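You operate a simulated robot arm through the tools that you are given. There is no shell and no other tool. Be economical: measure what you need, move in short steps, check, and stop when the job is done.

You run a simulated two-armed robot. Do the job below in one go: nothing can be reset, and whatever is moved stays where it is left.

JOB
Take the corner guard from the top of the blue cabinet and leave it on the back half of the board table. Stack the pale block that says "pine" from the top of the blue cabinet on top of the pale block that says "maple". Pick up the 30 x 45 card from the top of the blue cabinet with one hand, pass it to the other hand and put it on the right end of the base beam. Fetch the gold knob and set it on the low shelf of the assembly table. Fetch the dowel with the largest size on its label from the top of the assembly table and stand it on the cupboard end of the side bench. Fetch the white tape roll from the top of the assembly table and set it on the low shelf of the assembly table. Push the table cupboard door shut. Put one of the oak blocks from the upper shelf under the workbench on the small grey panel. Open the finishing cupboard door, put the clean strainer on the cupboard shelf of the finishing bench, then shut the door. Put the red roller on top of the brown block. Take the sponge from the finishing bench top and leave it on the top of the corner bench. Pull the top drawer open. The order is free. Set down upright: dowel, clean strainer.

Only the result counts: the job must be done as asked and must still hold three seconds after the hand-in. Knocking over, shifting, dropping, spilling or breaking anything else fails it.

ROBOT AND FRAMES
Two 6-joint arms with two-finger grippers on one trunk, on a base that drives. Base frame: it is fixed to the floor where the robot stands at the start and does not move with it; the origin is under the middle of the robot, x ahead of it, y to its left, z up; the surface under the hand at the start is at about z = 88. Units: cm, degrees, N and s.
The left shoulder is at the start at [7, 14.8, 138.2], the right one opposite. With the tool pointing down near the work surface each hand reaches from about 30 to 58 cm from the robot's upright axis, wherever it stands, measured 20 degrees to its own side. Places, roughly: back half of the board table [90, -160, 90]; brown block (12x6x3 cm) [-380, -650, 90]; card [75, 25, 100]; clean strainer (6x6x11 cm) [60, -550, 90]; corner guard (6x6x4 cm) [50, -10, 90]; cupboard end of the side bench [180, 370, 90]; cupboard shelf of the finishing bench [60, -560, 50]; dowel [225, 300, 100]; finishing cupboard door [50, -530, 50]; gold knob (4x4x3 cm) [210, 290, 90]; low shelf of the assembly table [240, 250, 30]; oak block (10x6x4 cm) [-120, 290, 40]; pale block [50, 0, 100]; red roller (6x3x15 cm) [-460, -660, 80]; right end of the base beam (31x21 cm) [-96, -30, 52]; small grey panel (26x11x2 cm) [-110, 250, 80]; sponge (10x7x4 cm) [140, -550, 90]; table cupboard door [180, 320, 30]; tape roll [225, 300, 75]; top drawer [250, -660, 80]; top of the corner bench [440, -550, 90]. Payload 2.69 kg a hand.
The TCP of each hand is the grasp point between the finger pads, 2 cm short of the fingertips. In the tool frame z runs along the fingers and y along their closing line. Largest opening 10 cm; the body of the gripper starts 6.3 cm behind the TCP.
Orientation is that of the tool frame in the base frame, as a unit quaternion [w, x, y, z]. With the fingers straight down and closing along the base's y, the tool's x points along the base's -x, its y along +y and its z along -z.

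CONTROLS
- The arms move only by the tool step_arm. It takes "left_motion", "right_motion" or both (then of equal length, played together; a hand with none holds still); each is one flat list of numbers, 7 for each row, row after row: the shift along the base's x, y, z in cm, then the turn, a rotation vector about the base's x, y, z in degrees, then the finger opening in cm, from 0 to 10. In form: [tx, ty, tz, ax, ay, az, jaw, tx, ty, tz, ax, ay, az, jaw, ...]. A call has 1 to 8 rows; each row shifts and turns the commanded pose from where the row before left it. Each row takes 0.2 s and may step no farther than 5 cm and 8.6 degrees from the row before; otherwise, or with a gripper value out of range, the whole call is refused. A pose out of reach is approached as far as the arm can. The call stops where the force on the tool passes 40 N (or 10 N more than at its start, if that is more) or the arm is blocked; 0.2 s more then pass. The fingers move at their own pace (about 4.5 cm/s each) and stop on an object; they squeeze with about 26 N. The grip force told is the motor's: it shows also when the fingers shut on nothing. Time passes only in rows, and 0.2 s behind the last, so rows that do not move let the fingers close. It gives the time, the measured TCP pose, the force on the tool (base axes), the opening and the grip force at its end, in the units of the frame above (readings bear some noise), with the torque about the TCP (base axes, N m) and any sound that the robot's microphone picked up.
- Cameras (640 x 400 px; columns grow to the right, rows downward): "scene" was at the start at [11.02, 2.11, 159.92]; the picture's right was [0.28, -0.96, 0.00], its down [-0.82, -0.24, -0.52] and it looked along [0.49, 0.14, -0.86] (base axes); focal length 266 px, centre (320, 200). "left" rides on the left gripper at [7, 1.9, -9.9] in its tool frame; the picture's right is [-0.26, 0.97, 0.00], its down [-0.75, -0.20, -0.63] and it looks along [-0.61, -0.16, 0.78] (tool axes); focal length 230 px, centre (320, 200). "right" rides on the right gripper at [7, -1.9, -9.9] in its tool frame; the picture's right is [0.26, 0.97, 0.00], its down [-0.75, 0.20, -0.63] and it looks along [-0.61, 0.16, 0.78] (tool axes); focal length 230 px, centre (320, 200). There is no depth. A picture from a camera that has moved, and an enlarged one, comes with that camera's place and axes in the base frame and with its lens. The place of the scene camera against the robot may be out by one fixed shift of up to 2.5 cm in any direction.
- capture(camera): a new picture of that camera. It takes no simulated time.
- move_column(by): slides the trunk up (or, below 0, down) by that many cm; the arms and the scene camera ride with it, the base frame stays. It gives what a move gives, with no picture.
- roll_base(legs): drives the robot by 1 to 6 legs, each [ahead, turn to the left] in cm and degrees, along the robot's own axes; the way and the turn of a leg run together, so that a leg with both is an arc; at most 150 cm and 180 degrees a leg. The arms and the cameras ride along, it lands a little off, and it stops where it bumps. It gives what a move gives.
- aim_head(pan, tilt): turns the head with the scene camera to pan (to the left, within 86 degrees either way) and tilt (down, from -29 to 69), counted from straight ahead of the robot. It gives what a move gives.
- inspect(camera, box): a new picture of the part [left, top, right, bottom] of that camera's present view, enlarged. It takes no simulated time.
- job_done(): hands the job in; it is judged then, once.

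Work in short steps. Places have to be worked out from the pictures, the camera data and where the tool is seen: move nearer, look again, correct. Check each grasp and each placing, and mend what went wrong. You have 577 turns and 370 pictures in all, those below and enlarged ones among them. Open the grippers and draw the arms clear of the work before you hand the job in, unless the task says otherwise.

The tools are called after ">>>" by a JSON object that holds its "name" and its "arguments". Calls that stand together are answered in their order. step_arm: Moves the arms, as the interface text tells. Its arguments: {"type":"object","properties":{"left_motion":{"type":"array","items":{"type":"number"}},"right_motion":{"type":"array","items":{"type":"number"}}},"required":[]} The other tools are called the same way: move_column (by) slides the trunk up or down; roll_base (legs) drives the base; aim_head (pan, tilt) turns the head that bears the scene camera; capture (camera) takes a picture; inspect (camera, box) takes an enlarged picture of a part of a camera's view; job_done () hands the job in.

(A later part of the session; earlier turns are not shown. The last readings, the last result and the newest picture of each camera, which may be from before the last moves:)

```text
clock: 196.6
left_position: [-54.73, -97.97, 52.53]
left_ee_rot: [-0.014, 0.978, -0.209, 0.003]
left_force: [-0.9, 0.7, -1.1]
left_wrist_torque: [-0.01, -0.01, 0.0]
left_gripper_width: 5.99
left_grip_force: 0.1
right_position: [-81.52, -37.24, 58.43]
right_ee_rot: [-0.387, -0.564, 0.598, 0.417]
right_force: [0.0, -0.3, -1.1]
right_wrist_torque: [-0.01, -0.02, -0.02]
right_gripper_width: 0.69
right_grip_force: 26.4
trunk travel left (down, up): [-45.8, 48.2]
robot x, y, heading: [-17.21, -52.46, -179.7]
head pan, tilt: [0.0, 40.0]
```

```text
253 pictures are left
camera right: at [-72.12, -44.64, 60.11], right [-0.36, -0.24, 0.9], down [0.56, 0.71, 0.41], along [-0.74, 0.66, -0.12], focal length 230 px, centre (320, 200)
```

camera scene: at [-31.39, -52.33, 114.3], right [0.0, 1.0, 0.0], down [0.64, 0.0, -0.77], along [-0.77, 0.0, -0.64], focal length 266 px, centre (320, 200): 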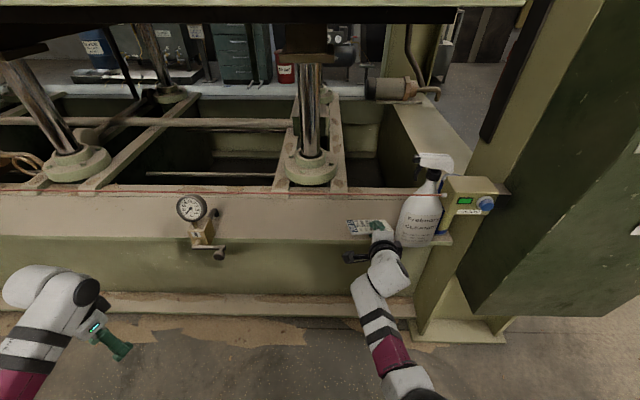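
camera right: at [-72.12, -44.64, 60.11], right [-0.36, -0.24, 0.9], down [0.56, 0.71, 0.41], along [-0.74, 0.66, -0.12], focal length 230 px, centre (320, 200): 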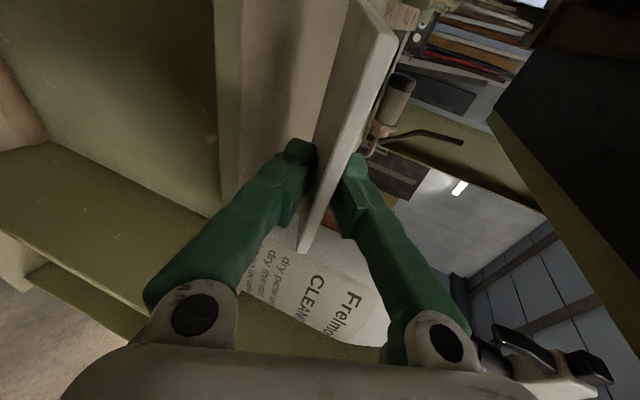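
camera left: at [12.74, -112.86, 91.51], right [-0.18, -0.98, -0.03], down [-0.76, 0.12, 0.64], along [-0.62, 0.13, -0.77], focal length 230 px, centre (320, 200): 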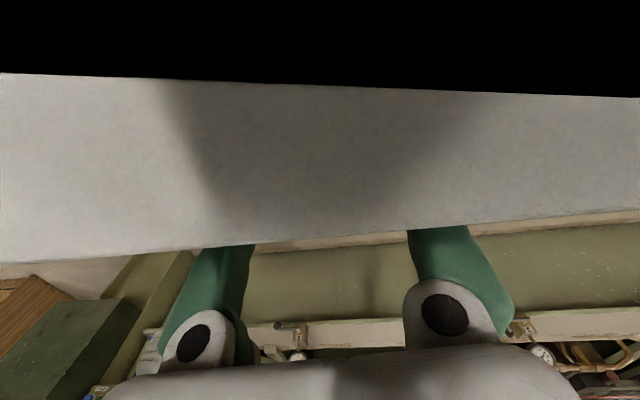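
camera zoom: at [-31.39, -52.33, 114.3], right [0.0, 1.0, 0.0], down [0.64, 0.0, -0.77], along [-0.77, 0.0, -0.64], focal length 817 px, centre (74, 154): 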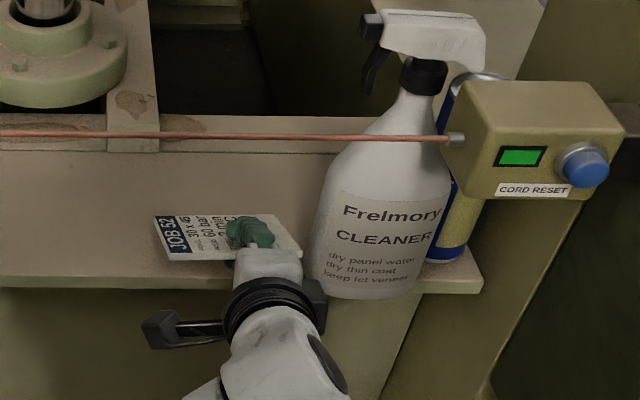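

Clearance to the spray bottle is ~3 cm; shift 1 cm away and drive 11 cm further.

>>> {"name": "step_arm", "arguments": {"right_motion": [0, -1, 0, 0, 0, 0, 0, 0, 0, 0, 0, 0, 0, 0]}}

>>> {"name": "roll_base", "arguments": {"legs": [[11, 0]]}}

>>> {"name": "inspect", "arguments": {"camera": "scene", "box": [280, 150, 480, 300]}}

```text
clock: 197.2
left_position: [-54.59, -97.86, 52.55]
left_ee_rot: [-0.013, 0.978, -0.208, 0.001]
left_force: [0.3, 0.0, -0.5]
left_wrist_torque: [0.0, -0.01, 0.0]
left_gripper_width: 5.98
left_grip_force: 0.0
right_position: [-81.52, -38.11, 58.38]
right_ee_rot: [-0.388, -0.564, 0.598, 0.417]
right_force: [-0.3, 0.7, -0.1]
right_wrist_torque: [0.04, -0.01, 0.0]
right_gripper_width: 0.64
right_grip_force: 25.9
trunk travel left (down, up): [-45.8, 48.2]
robot x, y, heading: [-17.04, -52.49, -179.7]
head pan, tilt: [0.0, 40.0]
```

```text
clock: 198.3
left_position: [-65.29, -97.88, 52.51]
left_ee_rot: [-0.014, 0.977, -0.211, 0.002]
left_force: [0.4, 0.0, 0.1]
left_wrist_torque: [0.03, 0.0, 0.0]
left_gripper_width: 6.01
left_grip_force: 0.1
right_position: [-92.0, -38.03, 58.22]
right_ee_rot: [-0.387, -0.563, 0.6, 0.417]
right_force: [0.4, -0.1, -0.6]
right_wrist_torque: [0.02, -0.05, -0.04]
right_gripper_width: 0.67
right_grip_force: 26.2
trunk travel left (down, up): [-45.8, 48.2]
robot x, y, heading: [-27.79, -52.63, -179.8]
head pan, tilt: [0.0, 40.0]
```

```text
2.67 times, centred on (380, 225) of scene
camera zoom: at [-41.97, -52.32, 114.3], right [0.0, 1.0, 0.0], down [0.64, 0.0, -0.77], along [-0.77, 0.0, -0.64], focal length 708 px, centre (160, 133)
```

zoom: 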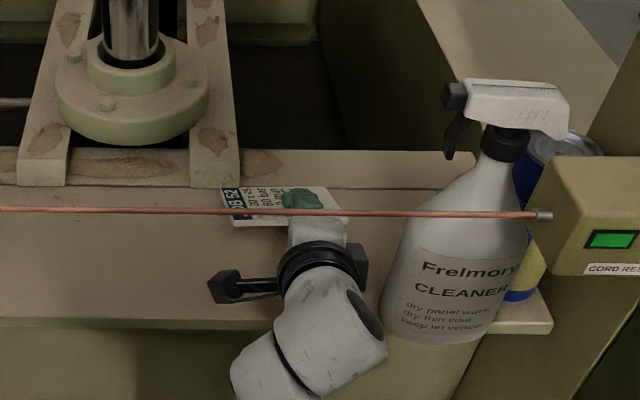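

Card is over the beam, behind the cord. Lower gently by the arm.

>>> {"name": "step_arm", "arguments": {"right_motion": [-1, 0, -1, 0, 0, 0, 0, 0, 0, -1, 0, 0, 0, 0, 0, 0, -0.7, 0, 0, 0, 0, 0, 0, -0.4, 0, 0, 0, 0, 0, 0, 0, 0, 0, 0, 0]}}

>>> {"name": "inspect", "arguments": {"camera": "scene", "box": [280, 150, 480, 300]}}

>>> {"name": "capture", "arguments": {"camera": "right"}}

```text
clock: 199.5
left_position: [-65.4, -97.8, 52.57]
left_ee_rot: [-0.013, 0.977, -0.211, 0.001]
left_force: [0.7, 0.1, -0.3]
left_wrist_torque: [-0.02, 0.03, -0.01]
left_gripper_width: 5.98
left_grip_force: 0.0
right_position: [-93.17, -37.94, 55.3]
right_ee_rot: [-0.387, -0.563, 0.599, 0.417]
right_force: [0.0, 0.1, -0.8]
right_wrist_torque: [0.03, -0.04, -0.01]
right_gripper_width: 0.68
right_grip_force: 26.4
trunk travel left (down, up): [-45.8, 48.2]
robot x, y, heading: [-28.0, -52.45, -179.7]
head pan, tilt: [0.0, 40.0]
```

```text
2.67 times, centred on (380, 225) of scene
camera zoom: at [-41.87, -52.32, 114.31], right [0.0, 1.0, 0.0], down [0.64, 0.0, -0.77], along [-0.77, 0.0, -0.64], focal length 708 px, centre (160, 133)
```

zoom: 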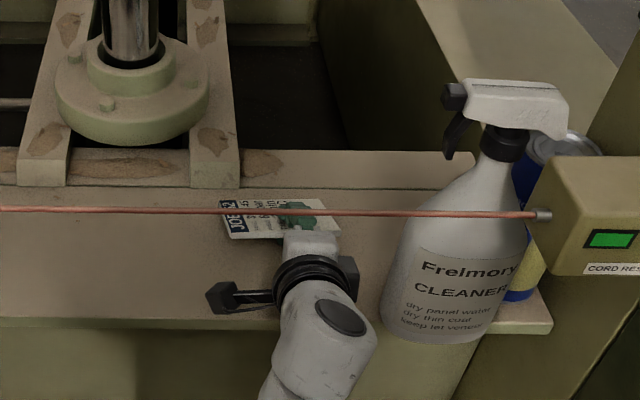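

```text
250 pictures are left
camera right: at [-83.68, -45.54, 57.01], right [-0.36, -0.24, 0.9], down [0.57, 0.71, 0.41], along [-0.74, 0.66, -0.12], focal length 230 px, centre (320, 200)
```

right: 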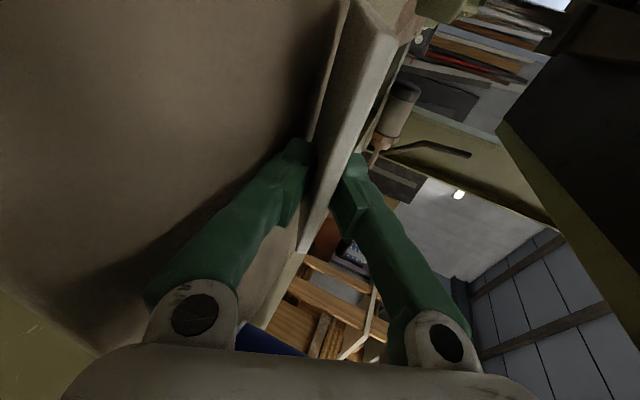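

>>> {"name": "step_arm", "arguments": {"right_motion": [0, 0, -0.5, 0, 0, 0, 0, 0, 0, -0.5, 0, 0, 0, 0, 0, 0, -0.3, 0, 0, 0, 0, 0, 0, 0, 0, 0, 0, 0]}}

>>> {"name": "capture", "arguments": {"camera": "right"}}

```text
clock: 200.5
left_position: [-65.21, -97.85, 52.57]
left_ee_rot: [-0.013, 0.978, -0.209, 0.001]
left_force: [0.1, -0.7, -0.8]
left_wrist_torque: [0.01, 0.0, -0.02]
left_gripper_width: 6.03
left_grip_force: 0.1
right_position: [-93.02, -38.23, 54.13]
right_ee_rot: [-0.387, -0.564, 0.598, 0.417]
right_force: [-2.9, -0.5, 3.7]
right_wrist_torque: [0.02, 0.11, 0.04]
right_gripper_width: 0.69
right_grip_force: 25.8
trunk travel left (down, up): [-45.8, 48.2]
robot x, y, heading: [-27.93, -52.07, -179.9]
head pan, tilt: [0.0, 40.0]
```

```text
249 pictures are left
camera right: at [-83.55, -45.62, 55.89], right [-0.36, -0.24, 0.9], down [0.56, 0.71, 0.41], along [-0.74, 0.66, -0.12], focal length 230 px, centre (320, 200)
```

right: 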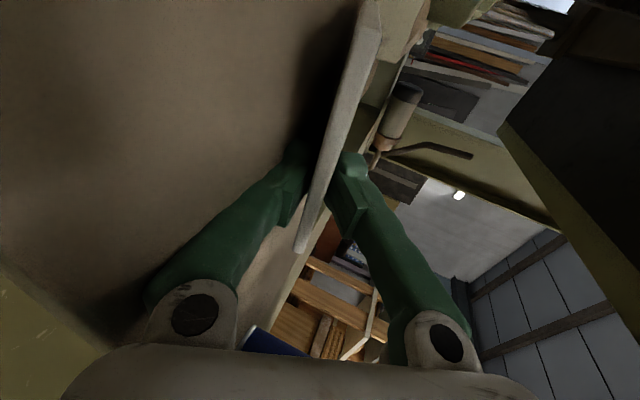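

Contact. Open slightly while raising a little, then withdraw along the tool axis so the card slides off.

>>> {"name": "step_arm", "arguments": {"right_motion": [0, 0, 0.4, 0, 0, 0, 1.6, 0, 0, 0.3, 0, 0, 0, 2.6, 0, 0, 0, 0, 0, 0, 3, 1, -0.1, 0.35, 0, 0, 0, 3, 1.5, -0.15, 0.5, 0, 0, 0, 3, 2, 0, 0.2, 0, 0, 0, 3, 2, 0, 0, 0, 0, 0, 3]}}

>>> {"name": "inspect", "arguments": {"camera": "scene", "box": [280, 150, 480, 300]}}

```text
clock: 202.3
left_position: [-65.36, -97.81, 52.64]
left_ee_rot: [-0.013, 0.978, -0.21, 0.002]
left_force: [-0.5, 0.2, -0.9]
left_wrist_torque: [-0.01, 0.01, 0.0]
left_gripper_width: 6.01
left_grip_force: 0.1
right_position: [-86.79, -34.07, 55.93]
right_ee_rot: [-0.361, -0.573, 0.582, 0.451]
right_force: [-0.7, -0.1, 0.4]
right_wrist_torque: [-0.01, -0.02, 0.03]
right_gripper_width: 3.0
right_grip_force: 0.1
trunk travel left (down, up): [-45.8, 48.2]
robot x, y, heading: [-27.98, -52.7, -180.0]
head pan, tilt: [0.0, 40.0]
stopped in row 7 (right hand): the arm was blocked; the commanded pose is now the measured one
```

```text
2.67 times, centred on (380, 225) of scene
camera zoom: at [-41.88, -52.3, 114.31], right [0.0, 1.0, 0.0], down [0.64, 0.0, -0.77], along [-0.77, 0.0, -0.64], focal length 708 px, centre (160, 133)
```

zoom: 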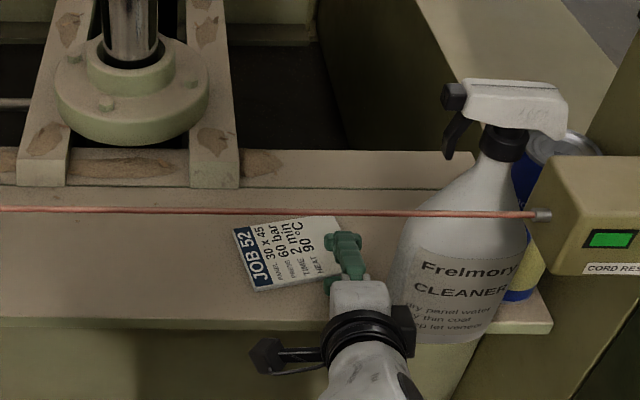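

>>> {"name": "capture", "arguments": {"camera": "right"}}

>>> {"name": "inspect", "arguments": {"camera": "scene", "box": [340, 210, 440, 280]}}

```text
247 pictures are left
camera right: at [-77.57, -41.92, 56.88], right [-0.35, -0.32, 0.88], down [0.58, 0.66, 0.47], along [-0.73, 0.68, -0.05], focal length 230 px, centre (320, 200)
```

right: 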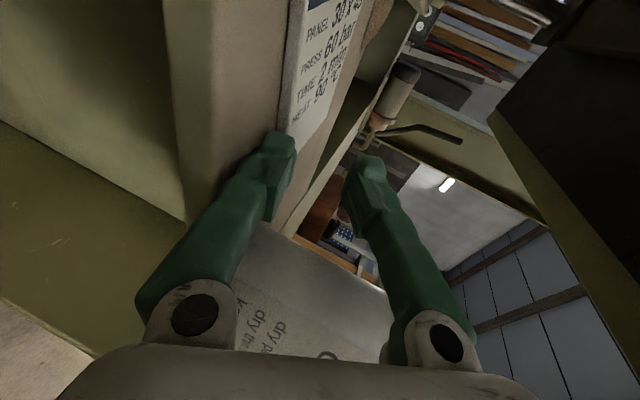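

```text
5.71 times, centred on (390, 245) of scene
camera zoom: at [-41.88, -52.3, 114.31], right [0.0, 1.0, 0.0], down [0.64, 0.0, -0.77], along [-0.77, 0.0, -0.64], focal length 1517 px, centre (-80, -57)
```

zoom: 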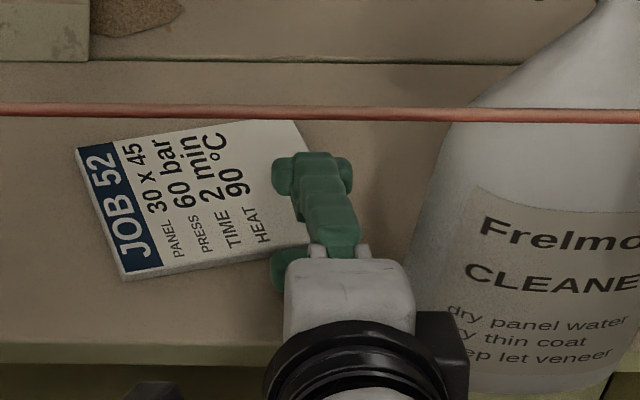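

Card lies flat on the beam, free of the fingers. Back the base straight out.

>>> {"name": "roll_base", "arguments": {"legs": [[-22, 0]]}}

>>> {"name": "capture", "arguments": {"camera": "scene"}}

```text
clock: 204.0
left_position: [-43.03, -97.88, 52.57]
left_ee_rot: [-0.013, 0.978, -0.21, 0.001]
left_force: [0.5, -0.2, 0.4]
left_wrist_torque: [-0.02, 0.01, 0.02]
left_gripper_width: 6.02
left_grip_force: 0.1
right_position: [-64.63, -34.21, 56.07]
right_ee_rot: [-0.362, -0.573, 0.581, 0.451]
right_force: [0.1, 0.0, 0.2]
right_wrist_torque: [0.01, -0.04, 0.0]
right_gripper_width: 2.98
right_grip_force: 0.1
trunk travel left (down, up): [-45.8, 48.2]
robot x, y, heading: [-5.85, -52.52, -179.6]
head pan, tilt: [0.0, 40.0]
```

```text
245 pictures are left
camera scene: at [-19.59, -52.3, 114.33], right [0.0, 1.0, 0.0], down [0.64, 0.0, -0.77], along [-0.77, 0.0, -0.64], focal length 266 px, centre (320, 200)
```

scene: 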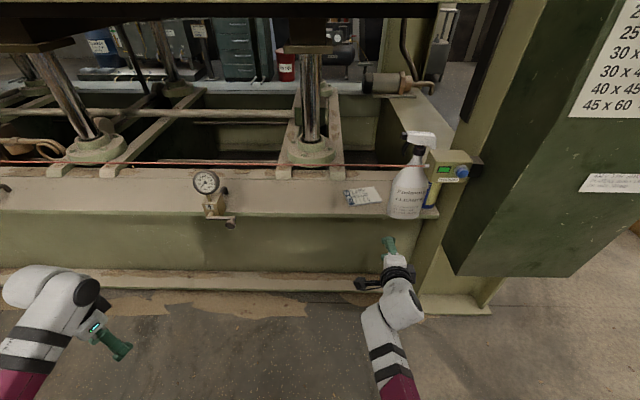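

Card placed; the cord indicator is still green. Turn left 30° into open space, raise trunk, and restore the right hand to pointing down.

>>> {"name": "roll_base", "arguments": {"legs": [[0, 30]]}}

>>> {"name": "move_column", "arguments": {"by": 29}}

>>> {"name": "step_arm", "arguments": {"right_motion": [-1.5, -0.8, 0, 5.17, -2.01, 5.57, 6, -1.5, -0.8, 0, 5.17, -2.01, 5.57, 6, -1, -0.5, 0, 5.17, -2.01, 5.57, 6, -1, -0.5, 0, 5.17, -2.01, 5.57, 6, 0, 0, 0, 5.17, -2.01, 5.57, 6, 0, 0, 0, 5.17, -2.01, 5.57, 6, 0, 0, 0, 5.17, -2.01, 5.57, 6]}}

>>> {"name": "step_arm", "arguments": {"right_motion": [0, 0, 0, 5.17, -2.01, 5.57, 6, 0, 0, 0, 5.17, -2.01, 5.57, 6, 0, 0, 0, 5.17, -2.01, 5.57, 6, 0, 0, 0, 5.17, -2.01, 5.57, 6, 0, 0, 0, 5.17, -2.01, 5.57, 6, 0, 0, 0, 5.17, -2.01, 5.57, 6, 0, 0, 0, 5.17, -2.01, 5.57, 6]}}

```text
clock: 205.9
left_position: [-15.83, -110.41, 52.61]
left_ee_rot: [-0.013, 0.999, 0.046, -0.003]
left_force: [0.5, -0.1, -0.2]
left_wrist_torque: [0.02, 0.0, -0.02]
left_gripper_width: 6.0
left_grip_force: 0.0
right_position: [-65.88, -65.48, 55.98]
right_ee_rot: [0.464, 0.702, -0.416, -0.345]
right_force: [0.2, 0.0, 0.1]
right_wrist_torque: [0.01, 0.0, 0.01]
right_gripper_width: 3.01
right_grip_force: 0.1
trunk travel left (down, up): [-45.8, 48.2]
robot x, y, heading: [-5.75, -52.35, -150.6]
head pan, tilt: [0.0, 40.0]
```

```text
clock: 208.8
left_position: [-15.97, -110.46, 81.58]
left_ee_rot: [-0.013, 0.999, 0.046, -0.002]
left_force: [0.2, 1.2, -0.7]
left_wrist_torque: [-0.02, -0.01, -0.01]
left_gripper_width: 6.0
left_grip_force: 0.0
right_position: [-65.94, -65.52, 84.97]
right_ee_rot: [0.463, 0.703, -0.416, -0.344]
right_force: [0.2, 0.2, 0.8]
right_wrist_torque: [0.0, 0.0, 0.02]
right_gripper_width: 3.01
right_grip_force: 0.1
trunk travel left (down, up): [-74.8, 19.2]
robot x, y, heading: [-5.75, -52.41, -150.4]
head pan, tilt: [0.0, 40.0]
```

```text
clock: 210.4
left_position: [-16.1, -110.47, 81.59]
left_ee_rot: [-0.013, 0.999, 0.046, -0.002]
left_force: [-0.3, 0.0, 0.4]
left_wrist_torque: [0.01, 0.01, -0.04]
left_gripper_width: 6.0
left_grip_force: 0.0
right_position: [-71.11, -68.15, 84.83]
right_ee_rot: [0.26, 0.941, -0.089, -0.197]
right_force: [-2.0, 0.1, -0.8]
right_wrist_torque: [0.05, 0.02, 0.0]
right_gripper_width: 6.0
right_grip_force: 0.1
trunk travel left (down, up): [-74.8, 19.2]
robot x, y, heading: [-5.48, -52.26, -150.3]
head pan, tilt: [0.0, 40.0]
```

```text
clock: 212.0
left_position: [-15.99, -110.4, 81.66]
left_ee_rot: [-0.013, 0.999, 0.045, -0.002]
left_force: [0.3, 0.4, -1.0]
left_wrist_torque: [0.02, 0.01, 0.0]
left_gripper_width: 6.0
left_grip_force: 0.0
right_position: [-67.97, -63.98, 86.15]
right_ee_rot: [-0.001, 0.966, 0.259, -0.004]
right_force: [-0.6, 0.4, 0.4]
right_wrist_torque: [-0.03, 0.01, -0.01]
right_gripper_width: 6.0
right_grip_force: 0.2
right hand out of reach, approached as far as the arm can: row 5, 6, 7
trunk travel left (down, up): [-74.8, 19.2]
robot x, y, heading: [-5.51, -52.57, -150.4]
head pan, tilt: [0.0, 40.0]
```

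Right hand is neutral again. Raise the trunk and bring the left hand to a frontal neutral pose.

>>> {"name": "move_column", "arguments": {"by": 19}}

>>> {"name": "step_arm", "arguments": {"left_motion": [-4, 1, 0, 0, 0, 0, 8, -4, 1, 0, 0, 0, 0, 8, -4, 1.5, 0, 0, 0, 0, 8, -4, 2, 0, 0, 0, 0, 8, -3.5, 2.5, 0, 0, 0, 0, 8, -3, 3, 0, 0, 0, 0, 8, -2, 3, 0, 0, 0, 0, 8]}}

>>> {"name": "roll_base", "arguments": {"legs": [[0, 150]]}}

>>> {"name": "aim_head", "arguments": {"pan": 0, "tilt": 45}}

>>> {"name": "capture", "arguments": {"camera": "scene"}}

```text
clock: 214.1
left_position: [-15.93, -110.37, 100.62]
left_ee_rot: [-0.013, 0.999, 0.045, -0.002]
left_force: [0.3, 0.3, 0.6]
left_wrist_torque: [-0.02, 0.0, 0.01]
left_gripper_width: 6.02
left_grip_force: 0.1
right_position: [-68.02, -63.95, 105.14]
right_ee_rot: [0.0, 0.966, 0.257, -0.005]
right_force: [0.2, 0.7, -0.2]
right_wrist_torque: [-0.01, -0.01, 0.01]
right_gripper_width: 5.97
right_grip_force: 0.1
trunk travel left (down, up): [-93.8, 0.2]
robot x, y, heading: [-5.39, -52.48, -150.5]
head pan, tilt: [0.0, 40.0]
```

```text
clock: 215.7
left_position: [-40.31, -96.49, 100.85]
left_ee_rot: [-0.012, 0.999, 0.045, -0.002]
left_force: [-0.8, -0.2, -0.3]
left_wrist_torque: [0.0, -0.05, 0.0]
left_gripper_width: 8.01
left_grip_force: 0.1
right_position: [-68.11, -63.84, 105.12]
right_ee_rot: [0.0, 0.966, 0.258, -0.005]
right_force: [-0.6, 0.7, 1.0]
right_wrist_torque: [-0.03, 0.01, -0.02]
right_gripper_width: 5.98
right_grip_force: 0.0
trunk travel left (down, up): [-93.8, 0.2]
robot x, y, heading: [-5.86, -52.72, -150.4]
head pan, tilt: [0.0, 40.0]
```

```text
clock: 222.4
left_position: [44.7, -27.81, 100.73]
left_ee_rot: [-0.001, 0.178, 0.984, -0.013]
left_force: [-1.2, -0.2, 0.5]
left_wrist_torque: [0.02, 0.02, 0.03]
left_gripper_width: 7.98
left_grip_force: 0.1
right_position: [55.65, -69.21, 105.2]
right_ee_rot: [0.004, -0.036, 0.999, -0.001]
right_force: [-0.6, 0.3, -0.2]
right_wrist_torque: [-0.01, 0.04, 0.01]
right_gripper_width: 5.98
right_grip_force: 0.1
trunk travel left (down, up): [-93.8, 0.2]
robot x, y, heading: [-5.91, -52.25, 3.8]
head pan, tilt: [0.0, 40.0]
```

```text
clock: 223.1
left_position: [44.83, -27.69, 100.87]
left_ee_rot: [-0.001, 0.177, 0.984, -0.014]
left_force: [0.1, -0.4, -0.8]
left_wrist_torque: [-0.02, -0.02, -0.01]
left_gripper_width: 7.98
left_grip_force: 0.0
right_position: [55.69, -69.19, 105.19]
right_ee_rot: [0.005, -0.036, 0.999, -0.002]
right_force: [-0.2, -0.3, -0.1]
right_wrist_torque: [0.0, -0.03, -0.02]
right_gripper_width: 6.0
right_grip_force: 0.0
trunk travel left (down, up): [-93.8, 0.2]
robot x, y, heading: [-5.76, -52.41, 4.0]
head pan, tilt: [0.0, 45.0]
```

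```text
244 pictures are left
camera scene: at [6.99, -51.38, 161.59], right [0.07, -1.0, 0.0], down [-0.71, -0.05, -0.71], along [0.71, 0.05, -0.71], focal length 266 px, centre (320, 200)
```

scene: 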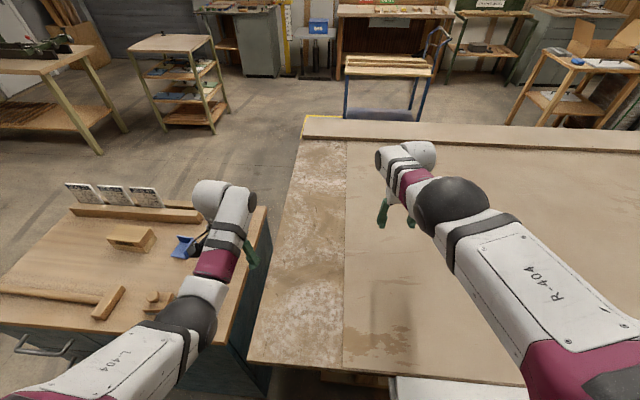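

Now fetch the corner guard with the right hand from the front side: move the base to about [0, 5] facing the cabinet.

>>> {"name": "roll_base", "arguments": {"legs": [[0, 86], [58, 0], [0, -90]]}}

>>> {"name": "capture", "arguments": {"camera": "scene"}}

```text
clock: 233.9
left_position: [49.34, 24.5, 100.77]
left_ee_rot: [-0.001, 0.24, 0.971, -0.013]
left_force: [0.0, 1.0, -0.3]
left_wrist_torque: [0.02, -0.03, 0.01]
left_gripper_width: 8.01
left_grip_force: 0.1
right_position: [54.67, -17.88, 105.14]
right_ee_rot: [0.004, 0.029, 1.0, -0.002]
right_force: [0.2, -0.8, 0.3]
right_wrist_torque: [0.01, 0.0, -0.01]
right_gripper_width: 6.0
right_grip_force: 0.1
trunk travel left (down, up): [-93.8, 0.2]
robot x, y, heading: [-3.91, 6.43, -3.6]
head pan, tilt: [0.0, 45.0]
```

```text
243 pictures are left
camera scene: at [8.75, 5.89, 161.59], right [-0.06, -1.0, 0.0], down [-0.71, 0.04, -0.71], along [0.71, -0.04, -0.71], focal length 266 px, centre (320, 200)
```

scene: 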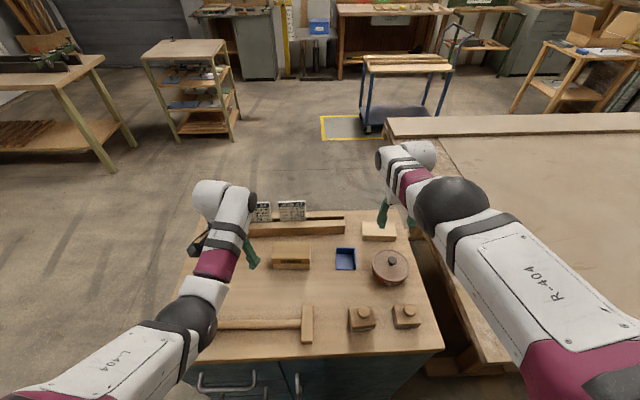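

>>> {"name": "step_arm", "arguments": {"right_motion": [0, 1.3, 0, 0, 0, 8.4, 8, 0, 1.3, 0, 0, 0, 8.4, 8, 0, 1.3, 0, 0, 0, 8.4, 8, 0, 1.3, 0, 0, 0, 8.4, 8, 0, 1.3, 0, 0, 0, 8.4, 8, 0, 1.3, 0, 0, 0, 8.4, 8, 0, 1.3, 0, 0, 0, 8.4, 8, 0, 1.3, 0, 0, 0, 8.4, 8]}}

>>> {"name": "step_arm", "arguments": {"right_motion": [0, 1, 0, 0, 0, 8.4, 6, 0, 1, 0, 0, 0, 8.4, 6, 0, 0, 0, 0, 0, 5, 6]}}

>>> {"name": "roll_base", "arguments": {"legs": [[4, 0]]}}

>>> {"name": "step_arm", "arguments": {"right_motion": [0, 0, 0, 0, 0, 0, 6]}}

>>> {"name": "capture", "arguments": {"camera": "right"}}

```text
clock: 235.7
left_position: [49.25, 24.58, 100.84]
left_ee_rot: [-0.001, 0.241, 0.97, -0.013]
left_force: [0.6, -0.6, -0.6]
left_wrist_torque: [-0.02, 0.0, 0.0]
left_gripper_width: 8.0
left_grip_force: 0.1
right_position: [54.56, -7.59, 105.22]
right_ee_rot: [0.005, -0.53, 0.848, 0.001]
right_force: [0.1, -1.2, 0.1]
right_wrist_torque: [0.01, 0.0, 0.0]
right_gripper_width: 8.0
right_grip_force: 0.0
trunk travel left (down, up): [-93.8, 0.2]
robot x, y, heading: [-3.66, 6.53, -3.4]
head pan, tilt: [0.0, 45.0]
```

```text
clock: 236.5
left_position: [49.33, 24.67, 100.85]
left_ee_rot: [-0.001, 0.241, 0.97, -0.013]
left_force: [1.4, -0.4, 0.4]
left_wrist_torque: [0.0, 0.0, 0.03]
left_gripper_width: 8.02
left_grip_force: 0.2
right_position: [54.29, -5.87, 105.34]
right_ee_rot: [0.006, -0.681, 0.732, 0.001]
right_force: [-0.3, -0.3, 0.1]
right_wrist_torque: [0.02, -0.01, 0.02]
right_gripper_width: 5.97
right_grip_force: 0.0
right hand out of reach, approached as far as the arm can: row 1
trunk travel left (down, up): [-93.8, 0.2]
robot x, y, heading: [-3.68, 6.13, -3.4]
head pan, tilt: [0.0, 45.0]
```

```text
clock: 237.4
left_position: [53.64, 24.25, 100.68]
left_ee_rot: [-0.004, 0.241, 0.971, -0.013]
left_force: [-0.4, -0.5, 0.0]
left_wrist_torque: [0.04, 0.01, 0.01]
left_gripper_width: 8.0
left_grip_force: 0.2
right_position: [60.19, -5.87, 104.78]
right_ee_rot: [0.003, -0.68, 0.733, 0.004]
right_force: [0.7, -0.4, 0.4]
right_wrist_torque: [-0.03, 0.06, -0.01]
right_gripper_width: 6.01
right_grip_force: 0.0
trunk travel left (down, up): [-93.8, 0.2]
robot x, y, heading: [0.18, 6.2, -3.7]
head pan, tilt: [0.0, 45.0]
```

```text
clock: 237.8
left_position: [51.4, 24.41, 101.72]
left_ee_rot: [0.007, 0.24, 0.971, -0.012]
left_force: [0.3, -0.1, 0.7]
left_wrist_torque: [0.03, 0.04, 0.0]
left_gripper_width: 8.0
left_grip_force: 0.0
right_position: [57.72, -5.67, 106.08]
right_ee_rot: [0.011, -0.681, 0.732, -0.005]
right_force: [-0.9, 0.8, -0.1]
right_wrist_torque: [0.01, -0.09, 0.0]
right_gripper_width: 6.04
right_grip_force: 0.2
trunk travel left (down, up): [-93.8, 0.2]
robot x, y, heading: [-0.11, 6.32, -3.6]
head pan, tilt: [0.0, 45.0]
```

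```text
242 pictures are left
camera right: at [58.87, -12.76, 115.89], right [-0.98, -0.19, -0.02], down [-0.16, 0.76, 0.63], along [-0.1, 0.62, -0.78], focal length 230 px, centre (320, 200)
```

right: 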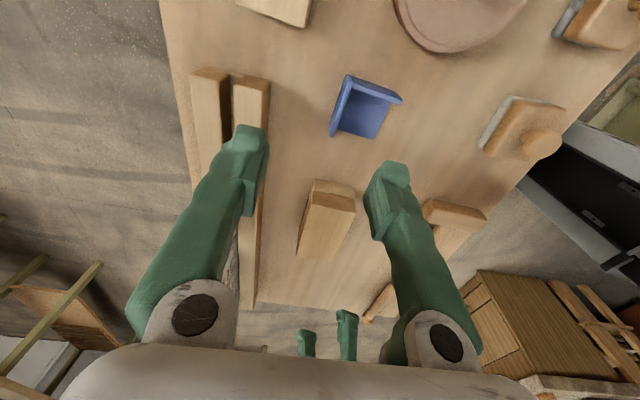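

Guard's +x wall lies at about x 56, y −8.3…−2.9. Lower the trunk 6 cm for reach and re-measure.

>>> {"name": "move_column", "arguments": {"by": -6}}

>>> {"name": "capture", "arguments": {"camera": "right"}}

```text
clock: 238.8
left_position: [52.17, 24.39, 95.19]
left_ee_rot: [0.003, 0.24, 0.971, -0.011]
left_force: [-0.1, 0.1, 0.0]
left_wrist_torque: [-0.02, 0.0, 0.03]
left_gripper_width: 8.0
left_grip_force: 0.1
right_position: [58.61, -5.82, 99.53]
right_ee_rot: [0.009, -0.68, 0.733, -0.001]
right_force: [0.0, -0.3, 0.2]
right_wrist_torque: [0.0, -0.03, -0.01]
right_gripper_width: 6.01
right_grip_force: 0.1
trunk travel left (down, up): [-87.8, 6.2]
robot x, y, heading: [0.16, 6.19, -3.6]
head pan, tilt: [0.0, 45.0]
```

```text
241 pictures are left
camera right: at [59.68, -12.88, 109.41], right [-0.98, -0.18, -0.02], down [-0.15, 0.76, 0.63], along [-0.1, 0.62, -0.77], focal length 230 px, centre (320, 200)
```

right: 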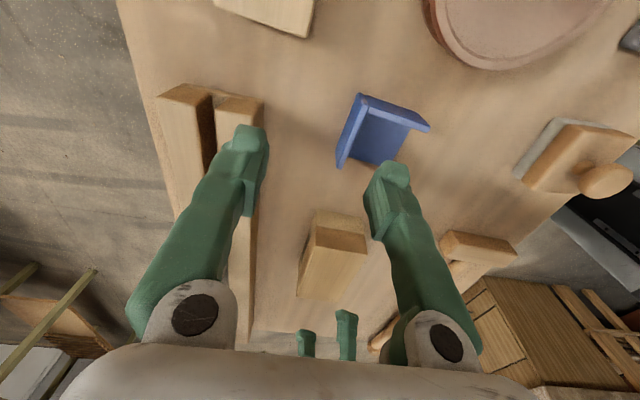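

>>> {"name": "step_arm", "arguments": {"right_motion": [-2.1, 0.2, 0, 0, 0, 0, 4, 0, 0, -4, 0, 0, 0, 4, 0, 0, -4.3, 0, 0, 0, 4, 0, 0, 0, 0, 0, 0, 2, 0, 0, 0, 0, 0, 0, 0, 0, 0, 0, 0, 0, 0, 0, 0, 0, 0, 0, 0, 0, 0]}}

>>> {"name": "capture", "arguments": {"camera": "right"}}

```text
clock: 240.4
left_position: [51.98, 24.42, 95.27]
left_ee_rot: [0.004, 0.24, 0.971, -0.012]
left_force: [-0.6, 0.8, -0.4]
left_wrist_torque: [-0.02, 0.0, -0.01]
left_gripper_width: 8.01
left_grip_force: 0.1
right_position: [55.63, -6.34, 91.51]
right_ee_rot: [0.009, -0.68, 0.733, -0.003]
right_force: [-0.1, 0.8, 0.2]
right_wrist_torque: [0.0, 0.01, 0.01]
right_gripper_width: 0.6
right_grip_force: 26.1
right hand out of reach, approached as far as the arm can: row 3
trunk travel left (down, up): [-87.8, 6.2]
robot x, y, heading: [0.38, 6.14, -3.6]
head pan, tilt: [0.0, 45.0]
```

```text
240 pictures are left
camera right: at [56.65, -13.5, 101.41], right [-0.98, -0.18, -0.02], down [-0.15, 0.76, 0.63], along [-0.1, 0.62, -0.77], focal length 230 px, centre (320, 200)
```

right: 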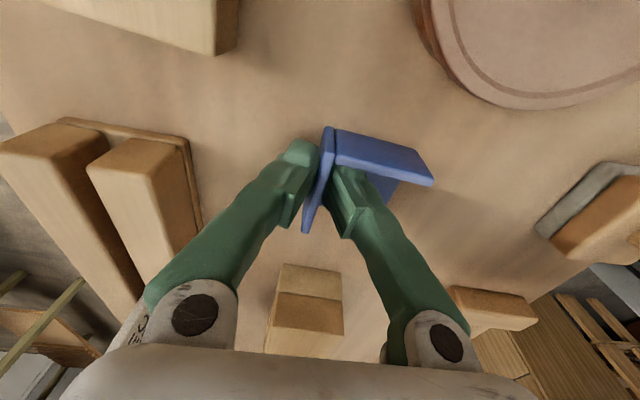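

Guard gripped. Lift it and drive round to the far side of the board table.

>>> {"name": "step_arm", "arguments": {"right_motion": [0, 0, 3, 0, 0, 0, 0, 0, 0, 4, 0, 0, 0, 0, 0, 0, 4, 0, 0, 0, 0, 0, 0, 2, 0, 0, 0, 0]}}

>>> {"name": "move_column", "arguments": {"by": 6}}

>>> {"name": "roll_base", "arguments": {"legs": [[-32, 0], [0, 93.6], [82, 0], [0, -90], [100, 0], [92, 0]]}}

>>> {"name": "capture", "arguments": {"camera": "scene"}}

```text
clock: 241.4
left_position: [52.1, 24.39, 95.29]
left_ee_rot: [0.004, 0.24, 0.971, -0.013]
left_force: [0.1, -0.5, 0.4]
left_wrist_torque: [0.0, -0.01, -0.06]
left_gripper_width: 7.99
left_grip_force: 0.0
right_position: [59.08, -5.84, 103.61]
right_ee_rot: [0.007, -0.68, 0.733, -0.002]
right_force: [0.2, -0.1, 0.1]
right_wrist_torque: [0.02, 0.01, -0.01]
right_gripper_width: 0.6
right_grip_force: 25.9
right hand out of reach, approached as far as the arm can: row 1, 2, 3, 4
trunk travel left (down, up): [-87.8, 6.2]
robot x, y, heading: [0.03, 6.32, -3.4]
head pan, tilt: [0.0, 45.0]
```

```text
clock: 242.4
left_position: [52.12, 24.22, 101.3]
left_ee_rot: [0.004, 0.241, 0.97, -0.012]
left_force: [0.8, 0.1, 0.6]
left_wrist_torque: [0.01, 0.0, 0.04]
left_gripper_width: 7.99
left_grip_force: 0.0
right_position: [59.23, -5.89, 109.53]
right_ee_rot: [0.007, -0.68, 0.733, -0.002]
right_force: [-0.4, 0.7, -0.2]
right_wrist_torque: [-0.02, -0.04, 0.03]
right_gripper_width: 0.59
right_grip_force: 26.1
trunk travel left (down, up): [-93.8, 0.2]
robot x, y, heading: [-0.36, 5.85, -3.7]
head pan, tilt: [0.0, 45.0]
```

```text
clock: 265.5
left_position: [211.0, 112.27, 101.36]
left_ee_rot: [0.005, 0.209, 0.978, -0.012]
left_force: [0.3, 0.0, 0.8]
left_wrist_torque: [0.0, -0.01, -0.02]
left_gripper_width: 8.02
left_grip_force: 0.1
right_position: [219.84, 82.5, 109.69]
right_ee_rot: [0.008, -0.703, 0.711, -0.002]
right_force: [-1.2, -0.4, 0.0]
right_wrist_torque: [-0.03, -0.01, -0.03]
right_gripper_width: 0.6
right_grip_force: 26.4
trunk travel left (down, up): [-93.8, 0.2]
robot x, y, heading: [160.64, 90.99, 0.3]
head pan, tilt: [0.0, 45.0]
```

```text
239 pictures are left
camera scene: at [172.86, 91.01, 161.6], right [0.0, -1.0, 0.0], down [-0.71, 0.0, -0.71], along [0.71, 0.0, -0.71], focal length 266 px, centre (320, 200)
```

scene: 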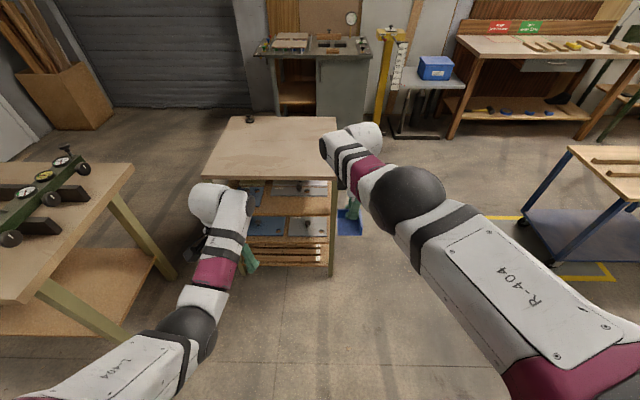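

Clear to turn right and run along the table's far side.

>>> {"name": "roll_base", "arguments": {"legs": [[0, -90.3], [120, 0]]}}

>>> {"name": "capture", "arguments": {"camera": "scene"}}

```text
clock: 275.4
left_position: [182.33, -77.38, 101.32]
left_ee_rot: [-0.005, 0.835, 0.55, -0.012]
left_force: [0.4, 0.1, 0.1]
left_wrist_torque: [0.02, 0.02, -0.02]
left_gripper_width: 8.0
left_grip_force: 0.0
right_position: [152.61, -86.72, 109.58]
right_ee_rot: [0.004, -0.002, 1.0, -0.007]
right_force: [0.1, 0.2, 0.4]
right_wrist_torque: [0.0, -0.01, 0.01]
right_gripper_width: 0.62
right_grip_force: 26.5
trunk travel left (down, up): [-93.8, 0.2]
robot x, y, heading: [160.09, -27.28, -89.3]
head pan, tilt: [0.0, 45.0]
```

```text
238 pictures are left
camera scene: at [159.8, -40.02, 161.6], right [-1.0, -0.02, 0.0], down [-0.01, 0.71, -0.71], along [0.01, -0.71, -0.71], focal length 266 px, centre (320, 200)
```

scene: 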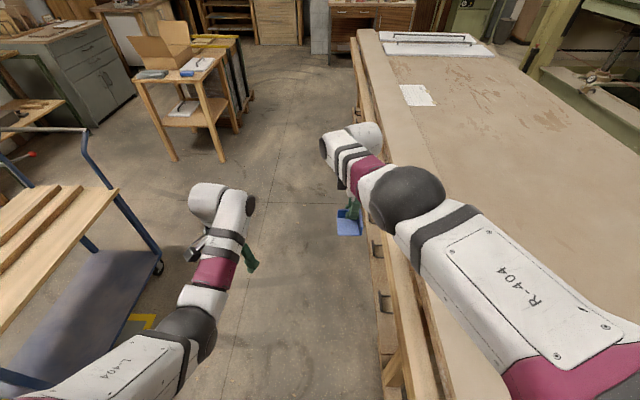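

The table is long. Drive further and face it to measure its extent.

>>> {"name": "roll_base", "arguments": {"legs": [[130, 0], [0, -90]]}}

>>> {"name": "aim_head", "arguments": {"pan": 0, "tilt": 35}}

>>> {"name": "capture", "arguments": {"camera": "scene"}}

>>> {"name": "aim_head", "arguments": {"pan": 60, "tilt": 35}}

>>> {"name": "capture", "arguments": {"camera": "scene"}}

>>> {"name": "aim_head", "arguments": {"pan": -60, "tilt": 35}}

>>> {"name": "capture", "arguments": {"camera": "scene"}}

```text
clock: 285.7
left_position: [109.79, -180.59, 101.08]
left_ee_rot: [-0.013, 0.98, -0.197, -0.004]
left_force: [0.2, 0.5, 0.4]
left_wrist_torque: [-0.01, -0.02, -0.03]
left_gripper_width: 8.0
left_grip_force: 0.1
right_position: [99.99, -151.18, 109.56]
right_ee_rot: [-0.002, 0.702, 0.712, -0.007]
right_force: [0.6, 0.8, -0.3]
right_wrist_torque: [0.01, -0.01, -0.02]
right_gripper_width: 0.58
right_grip_force: 26.4
trunk travel left (down, up): [-93.8, 0.2]
robot x, y, heading: [159.48, -157.98, -178.7]
head pan, tilt: [0.0, 45.0]
```

```text
clock: 286.4
left_position: [109.77, -180.57, 101.29]
left_ee_rot: [-0.012, 0.98, -0.197, -0.005]
left_force: [0.5, -0.1, 0.3]
left_wrist_torque: [-0.03, 0.01, -0.02]
left_gripper_width: 8.01
left_grip_force: 0.1
right_position: [100.14, -150.96, 109.52]
right_ee_rot: [-0.002, 0.702, 0.712, -0.007]
right_force: [1.0, -0.8, -0.1]
right_wrist_torque: [0.01, 0.04, 0.03]
right_gripper_width: 0.6
right_grip_force: 25.7
trunk travel left (down, up): [-93.8, 0.2]
robot x, y, heading: [159.9, -157.9, -178.7]
head pan, tilt: [0.0, 35.0]
```

```text
237 pictures are left
camera scene: at [145.5, -158.05, 163.06], right [-0.03, 1.0, 0.0], down [0.57, 0.02, -0.82], along [-0.82, -0.02, -0.57], focal length 266 px, centre (320, 200)
```

scene: 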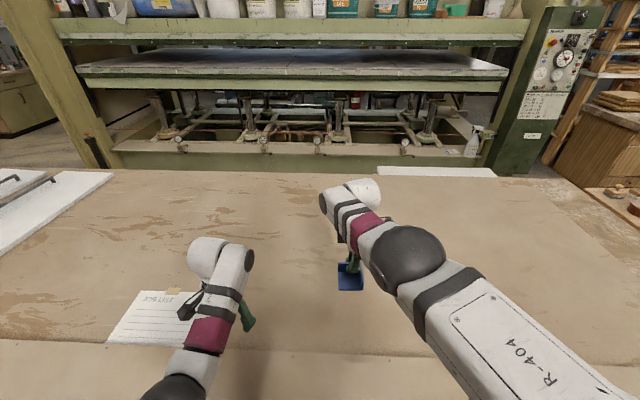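

```text
clock: 287.7
left_position: [109.8, -180.55, 101.2]
left_ee_rot: [-0.012, 0.98, -0.197, -0.004]
left_force: [-0.1, -0.4, 0.7]
left_wrist_torque: [0.01, 0.02, 0.03]
left_gripper_width: 7.99
left_grip_force: 0.0
right_position: [100.08, -151.09, 109.58]
right_ee_rot: [-0.002, 0.702, 0.712, -0.007]
right_force: [0.5, 0.2, -0.1]
right_wrist_torque: [-0.06, 0.03, 0.01]
right_gripper_width: 0.6
right_grip_force: 25.9
trunk travel left (down, up): [-93.8, 0.2]
robot x, y, heading: [159.99, -157.99, -178.6]
head pan, tilt: [60.0, 35.0]
```

```text
236 pictures are left
camera scene: at [150.09, -165.55, 163.07], right [-0.88, 0.48, 0.0], down [0.27, 0.5, -0.82], along [-0.39, -0.72, -0.57], focal length 266 px, centre (320, 200)
```

scene: 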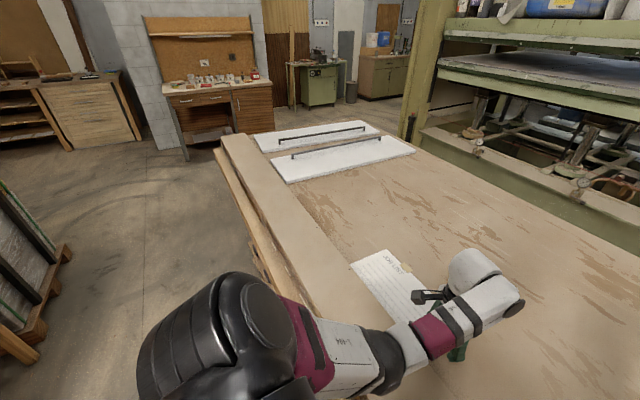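

```text
clock: 289.7
left_position: [109.88, -180.65, 101.36]
left_ee_rot: [-0.012, 0.98, -0.197, -0.004]
left_force: [-0.8, 0.0, -0.5]
left_wrist_torque: [-0.01, -0.03, 0.04]
left_gripper_width: 8.0
left_grip_force: 0.2
right_position: [100.08, -151.09, 109.63]
right_ee_rot: [-0.001, 0.702, 0.712, -0.007]
right_force: [-0.4, 0.3, 0.3]
right_wrist_torque: [-0.02, 0.0, 0.0]
right_gripper_width: 0.58
right_grip_force: 25.5
trunk travel left (down, up): [-93.8, 0.2]
robot x, y, heading: [159.62, -157.72, -178.5]
head pan, tilt: [-60.0, 35.0]
```

```text
235 pictures are left
camera scene: at [149.69, -150.31, 163.07], right [0.85, 0.52, 0.0], down [0.3, -0.49, -0.82], along [-0.43, 0.7, -0.57], focal length 266 px, centre (320, 200)
```

scene: 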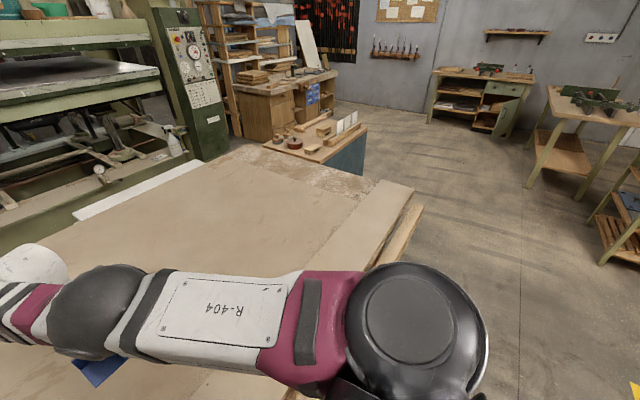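

The rim/fence is on the +x side, so the back half is x>~82; [~103, −155] suits the given place. Raise the left hand, lower the trunk a bit, then set the guard down.

>>> {"name": "step_arm", "arguments": {"left_motion": [-2, 0, 2, 0, 0, 0, 8, -2, 0, 2, 0, 0, 0, 8, -1, 0, 2, 0, 0, 0, 8, -1, 0, 2, 0, 0, 0, 8]}}

>>> {"name": "move_column", "arguments": {"by": -9}}

>>> {"name": "capture", "arguments": {"camera": "right"}}

>>> {"name": "capture", "arguments": {"camera": "left"}}

```text
clock: 290.7
left_position: [103.71, -180.59, 109.11]
left_ee_rot: [-0.013, 0.98, -0.196, -0.003]
left_force: [-1.1, 0.2, -0.4]
left_wrist_torque: [-0.04, 0.01, 0.03]
left_gripper_width: 7.99
left_grip_force: 0.1
right_position: [100.09, -150.97, 109.47]
right_ee_rot: [-0.002, 0.702, 0.712, -0.007]
right_force: [0.3, 0.0, 0.3]
right_wrist_torque: [-0.01, -0.01, -0.02]
right_gripper_width: 0.59
right_grip_force: 26.3
trunk travel left (down, up): [-93.8, 0.2]
robot x, y, heading: [160.01, -158.0, -178.6]
head pan, tilt: [-60.0, 35.0]
```

```text
clock: 291.9
left_position: [103.78, -180.65, 100.19]
left_ee_rot: [-0.012, 0.98, -0.197, -0.005]
left_force: [0.2, -0.5, -0.2]
left_wrist_torque: [0.0, 0.0, -0.02]
left_gripper_width: 8.0
left_grip_force: 0.0
right_position: [100.21, -151.07, 100.53]
right_ee_rot: [-0.002, 0.703, 0.712, -0.006]
right_force: [0.0, -0.3, 0.3]
right_wrist_torque: [0.02, 0.01, 0.0]
right_gripper_width: 0.59
right_grip_force: 26.3
trunk travel left (down, up): [-84.8, 9.2]
robot x, y, heading: [159.75, -157.67, -178.4]
head pan, tilt: [-60.0, 35.0]
```

```text
234 pictures are left
camera right: at [98.21, -143.94, 110.47], right [0.96, 0.27, -0.01], down [0.22, -0.74, 0.63], along [0.16, -0.61, -0.77], focal length 230 px, centre (320, 200)
```

right: 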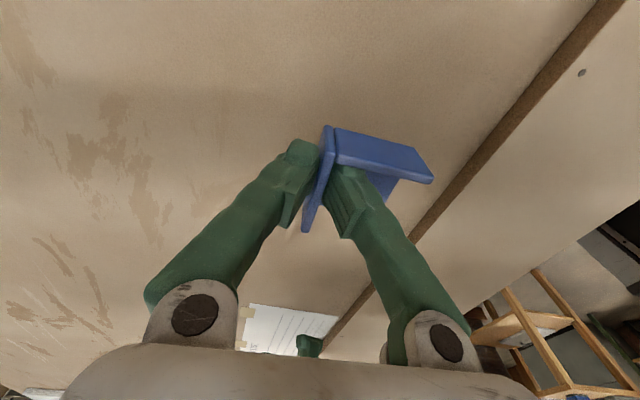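

```text
233 pictures are left
camera left: at [109.39, -185.35, 109.86], right [-0.61, -0.79, -0.02], down [-0.61, 0.46, 0.64], along [-0.5, 0.4, -0.77], focal length 230 px, centre (320, 200)
```

left: 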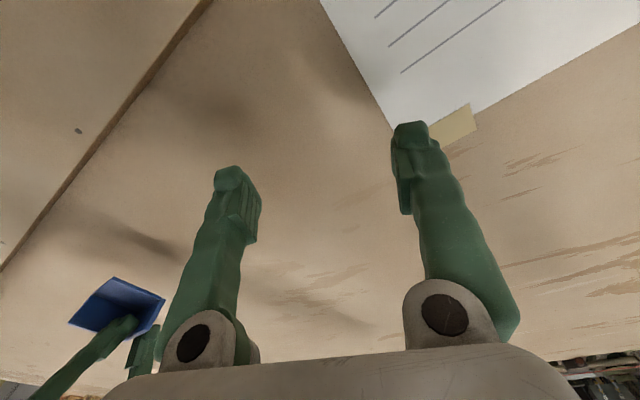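

Lower the guard onto the table until contact, then release.

>>> {"name": "step_arm", "arguments": {"right_motion": [0, 0, -3, 0, 0, 0, 0, 0, 0, -3, 0, 0, 0, 0, 0, 0, -2, 0, 0, 0, 0, 0, 0, -0.5, 0, 0, 0, 0, 0, 0, -0.5, 0, 0, 0, 0, 0, 0, 0, 0, 0, 0, 0]}}

>>> {"name": "capture", "arguments": {"camera": "right"}}

```text
clock: 293.1
left_position: [103.86, -180.58, 100.33]
left_ee_rot: [-0.011, 0.98, -0.197, -0.005]
left_force: [0.2, 0.0, 0.4]
left_wrist_torque: [-0.06, -0.02, 0.0]
left_gripper_width: 7.99
left_grip_force: 0.1
right_position: [101.44, -149.72, 93.04]
right_ee_rot: [-0.007, 0.701, 0.713, -0.012]
right_force: [3.0, -2.3, 7.2]
right_wrist_torque: [0.08, -0.12, -0.11]
right_gripper_width: 0.61
right_grip_force: 26.1
right hand out of reach, approached as far as the arm can: row 1, 2, 3
trunk travel left (down, up): [-84.8, 9.2]
robot x, y, heading: [159.87, -157.86, -178.2]
head pan, tilt: [-60.0, 35.0]
stopped in row 5 (right hand): the force on the tool passed its limit at 41 N (the readings are from after the stop); the commanded pose is now the measured one
```

```text
232 pictures are left
camera right: at [99.68, -142.63, 102.95], right [0.96, 0.27, -0.03], down [0.23, -0.74, 0.63], along [0.15, -0.61, -0.78], focal length 230 px, centre (320, 200)
```

right: 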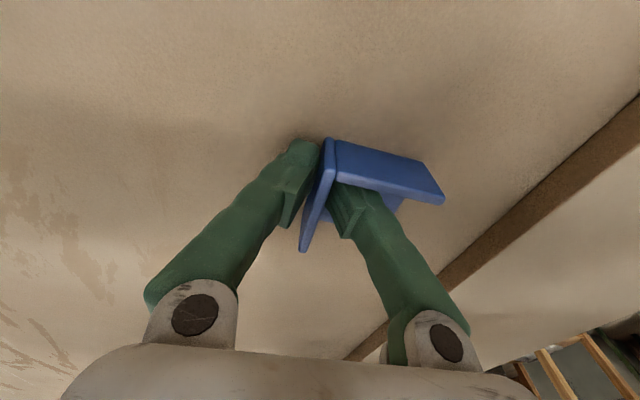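

Contact made. Open and lift away.

>>> {"name": "step_arm", "arguments": {"right_motion": [0, 0, 0, 0, 0, 0, 2, 0, 0, 0, 0, 0, 0, 3.4, 0, 0, 0, 0, 0, 0, 3.4, 0, 0, 2, 0, 0, 0, 3.4, 0, 0, 3, 0, 0, 0, 3.4, 0, 0, 3, 0, 0, 0, 3.4, 0, 0, 3, 0, 0, 0, 3.4]}}

>>> {"name": "capture", "arguments": {"camera": "right"}}

```text
clock: 294.7
left_position: [103.78, -180.72, 100.22]
left_ee_rot: [-0.011, 0.98, -0.198, -0.005]
left_force: [0.7, 0.3, -0.2]
left_wrist_torque: [0.0, -0.01, 0.01]
left_gripper_width: 7.97
left_grip_force: 0.0
right_position: [99.25, -150.4, 103.29]
right_ee_rot: [-0.003, 0.701, 0.713, -0.01]
right_force: [-0.4, 0.7, -0.3]
right_wrist_torque: [-0.01, -0.02, 0.01]
right_gripper_width: 3.42
right_grip_force: 0.0
right hand out of reach, approached as far as the arm can: row 4, 5, 6, 7
trunk travel left (down, up): [-84.8, 9.2]
robot x, y, heading: [159.91, -157.5, -178.5]
head pan, tilt: [-60.0, 35.0]
```

```text
231 pictures are left
camera right: at [97.42, -143.25, 113.16], right [0.96, 0.27, -0.02], down [0.22, -0.74, 0.63], along [0.16, -0.61, -0.77], focal length 230 px, centre (320, 200)
```

right: 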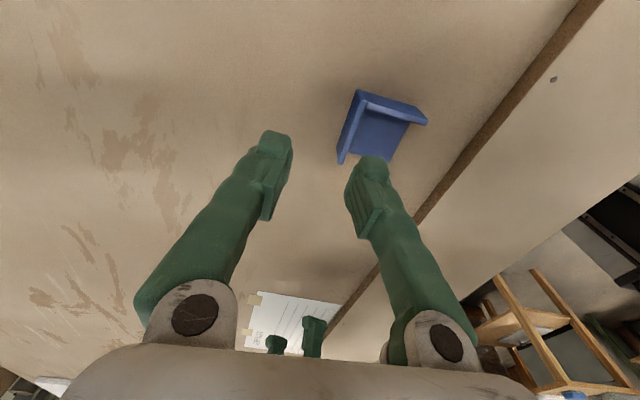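

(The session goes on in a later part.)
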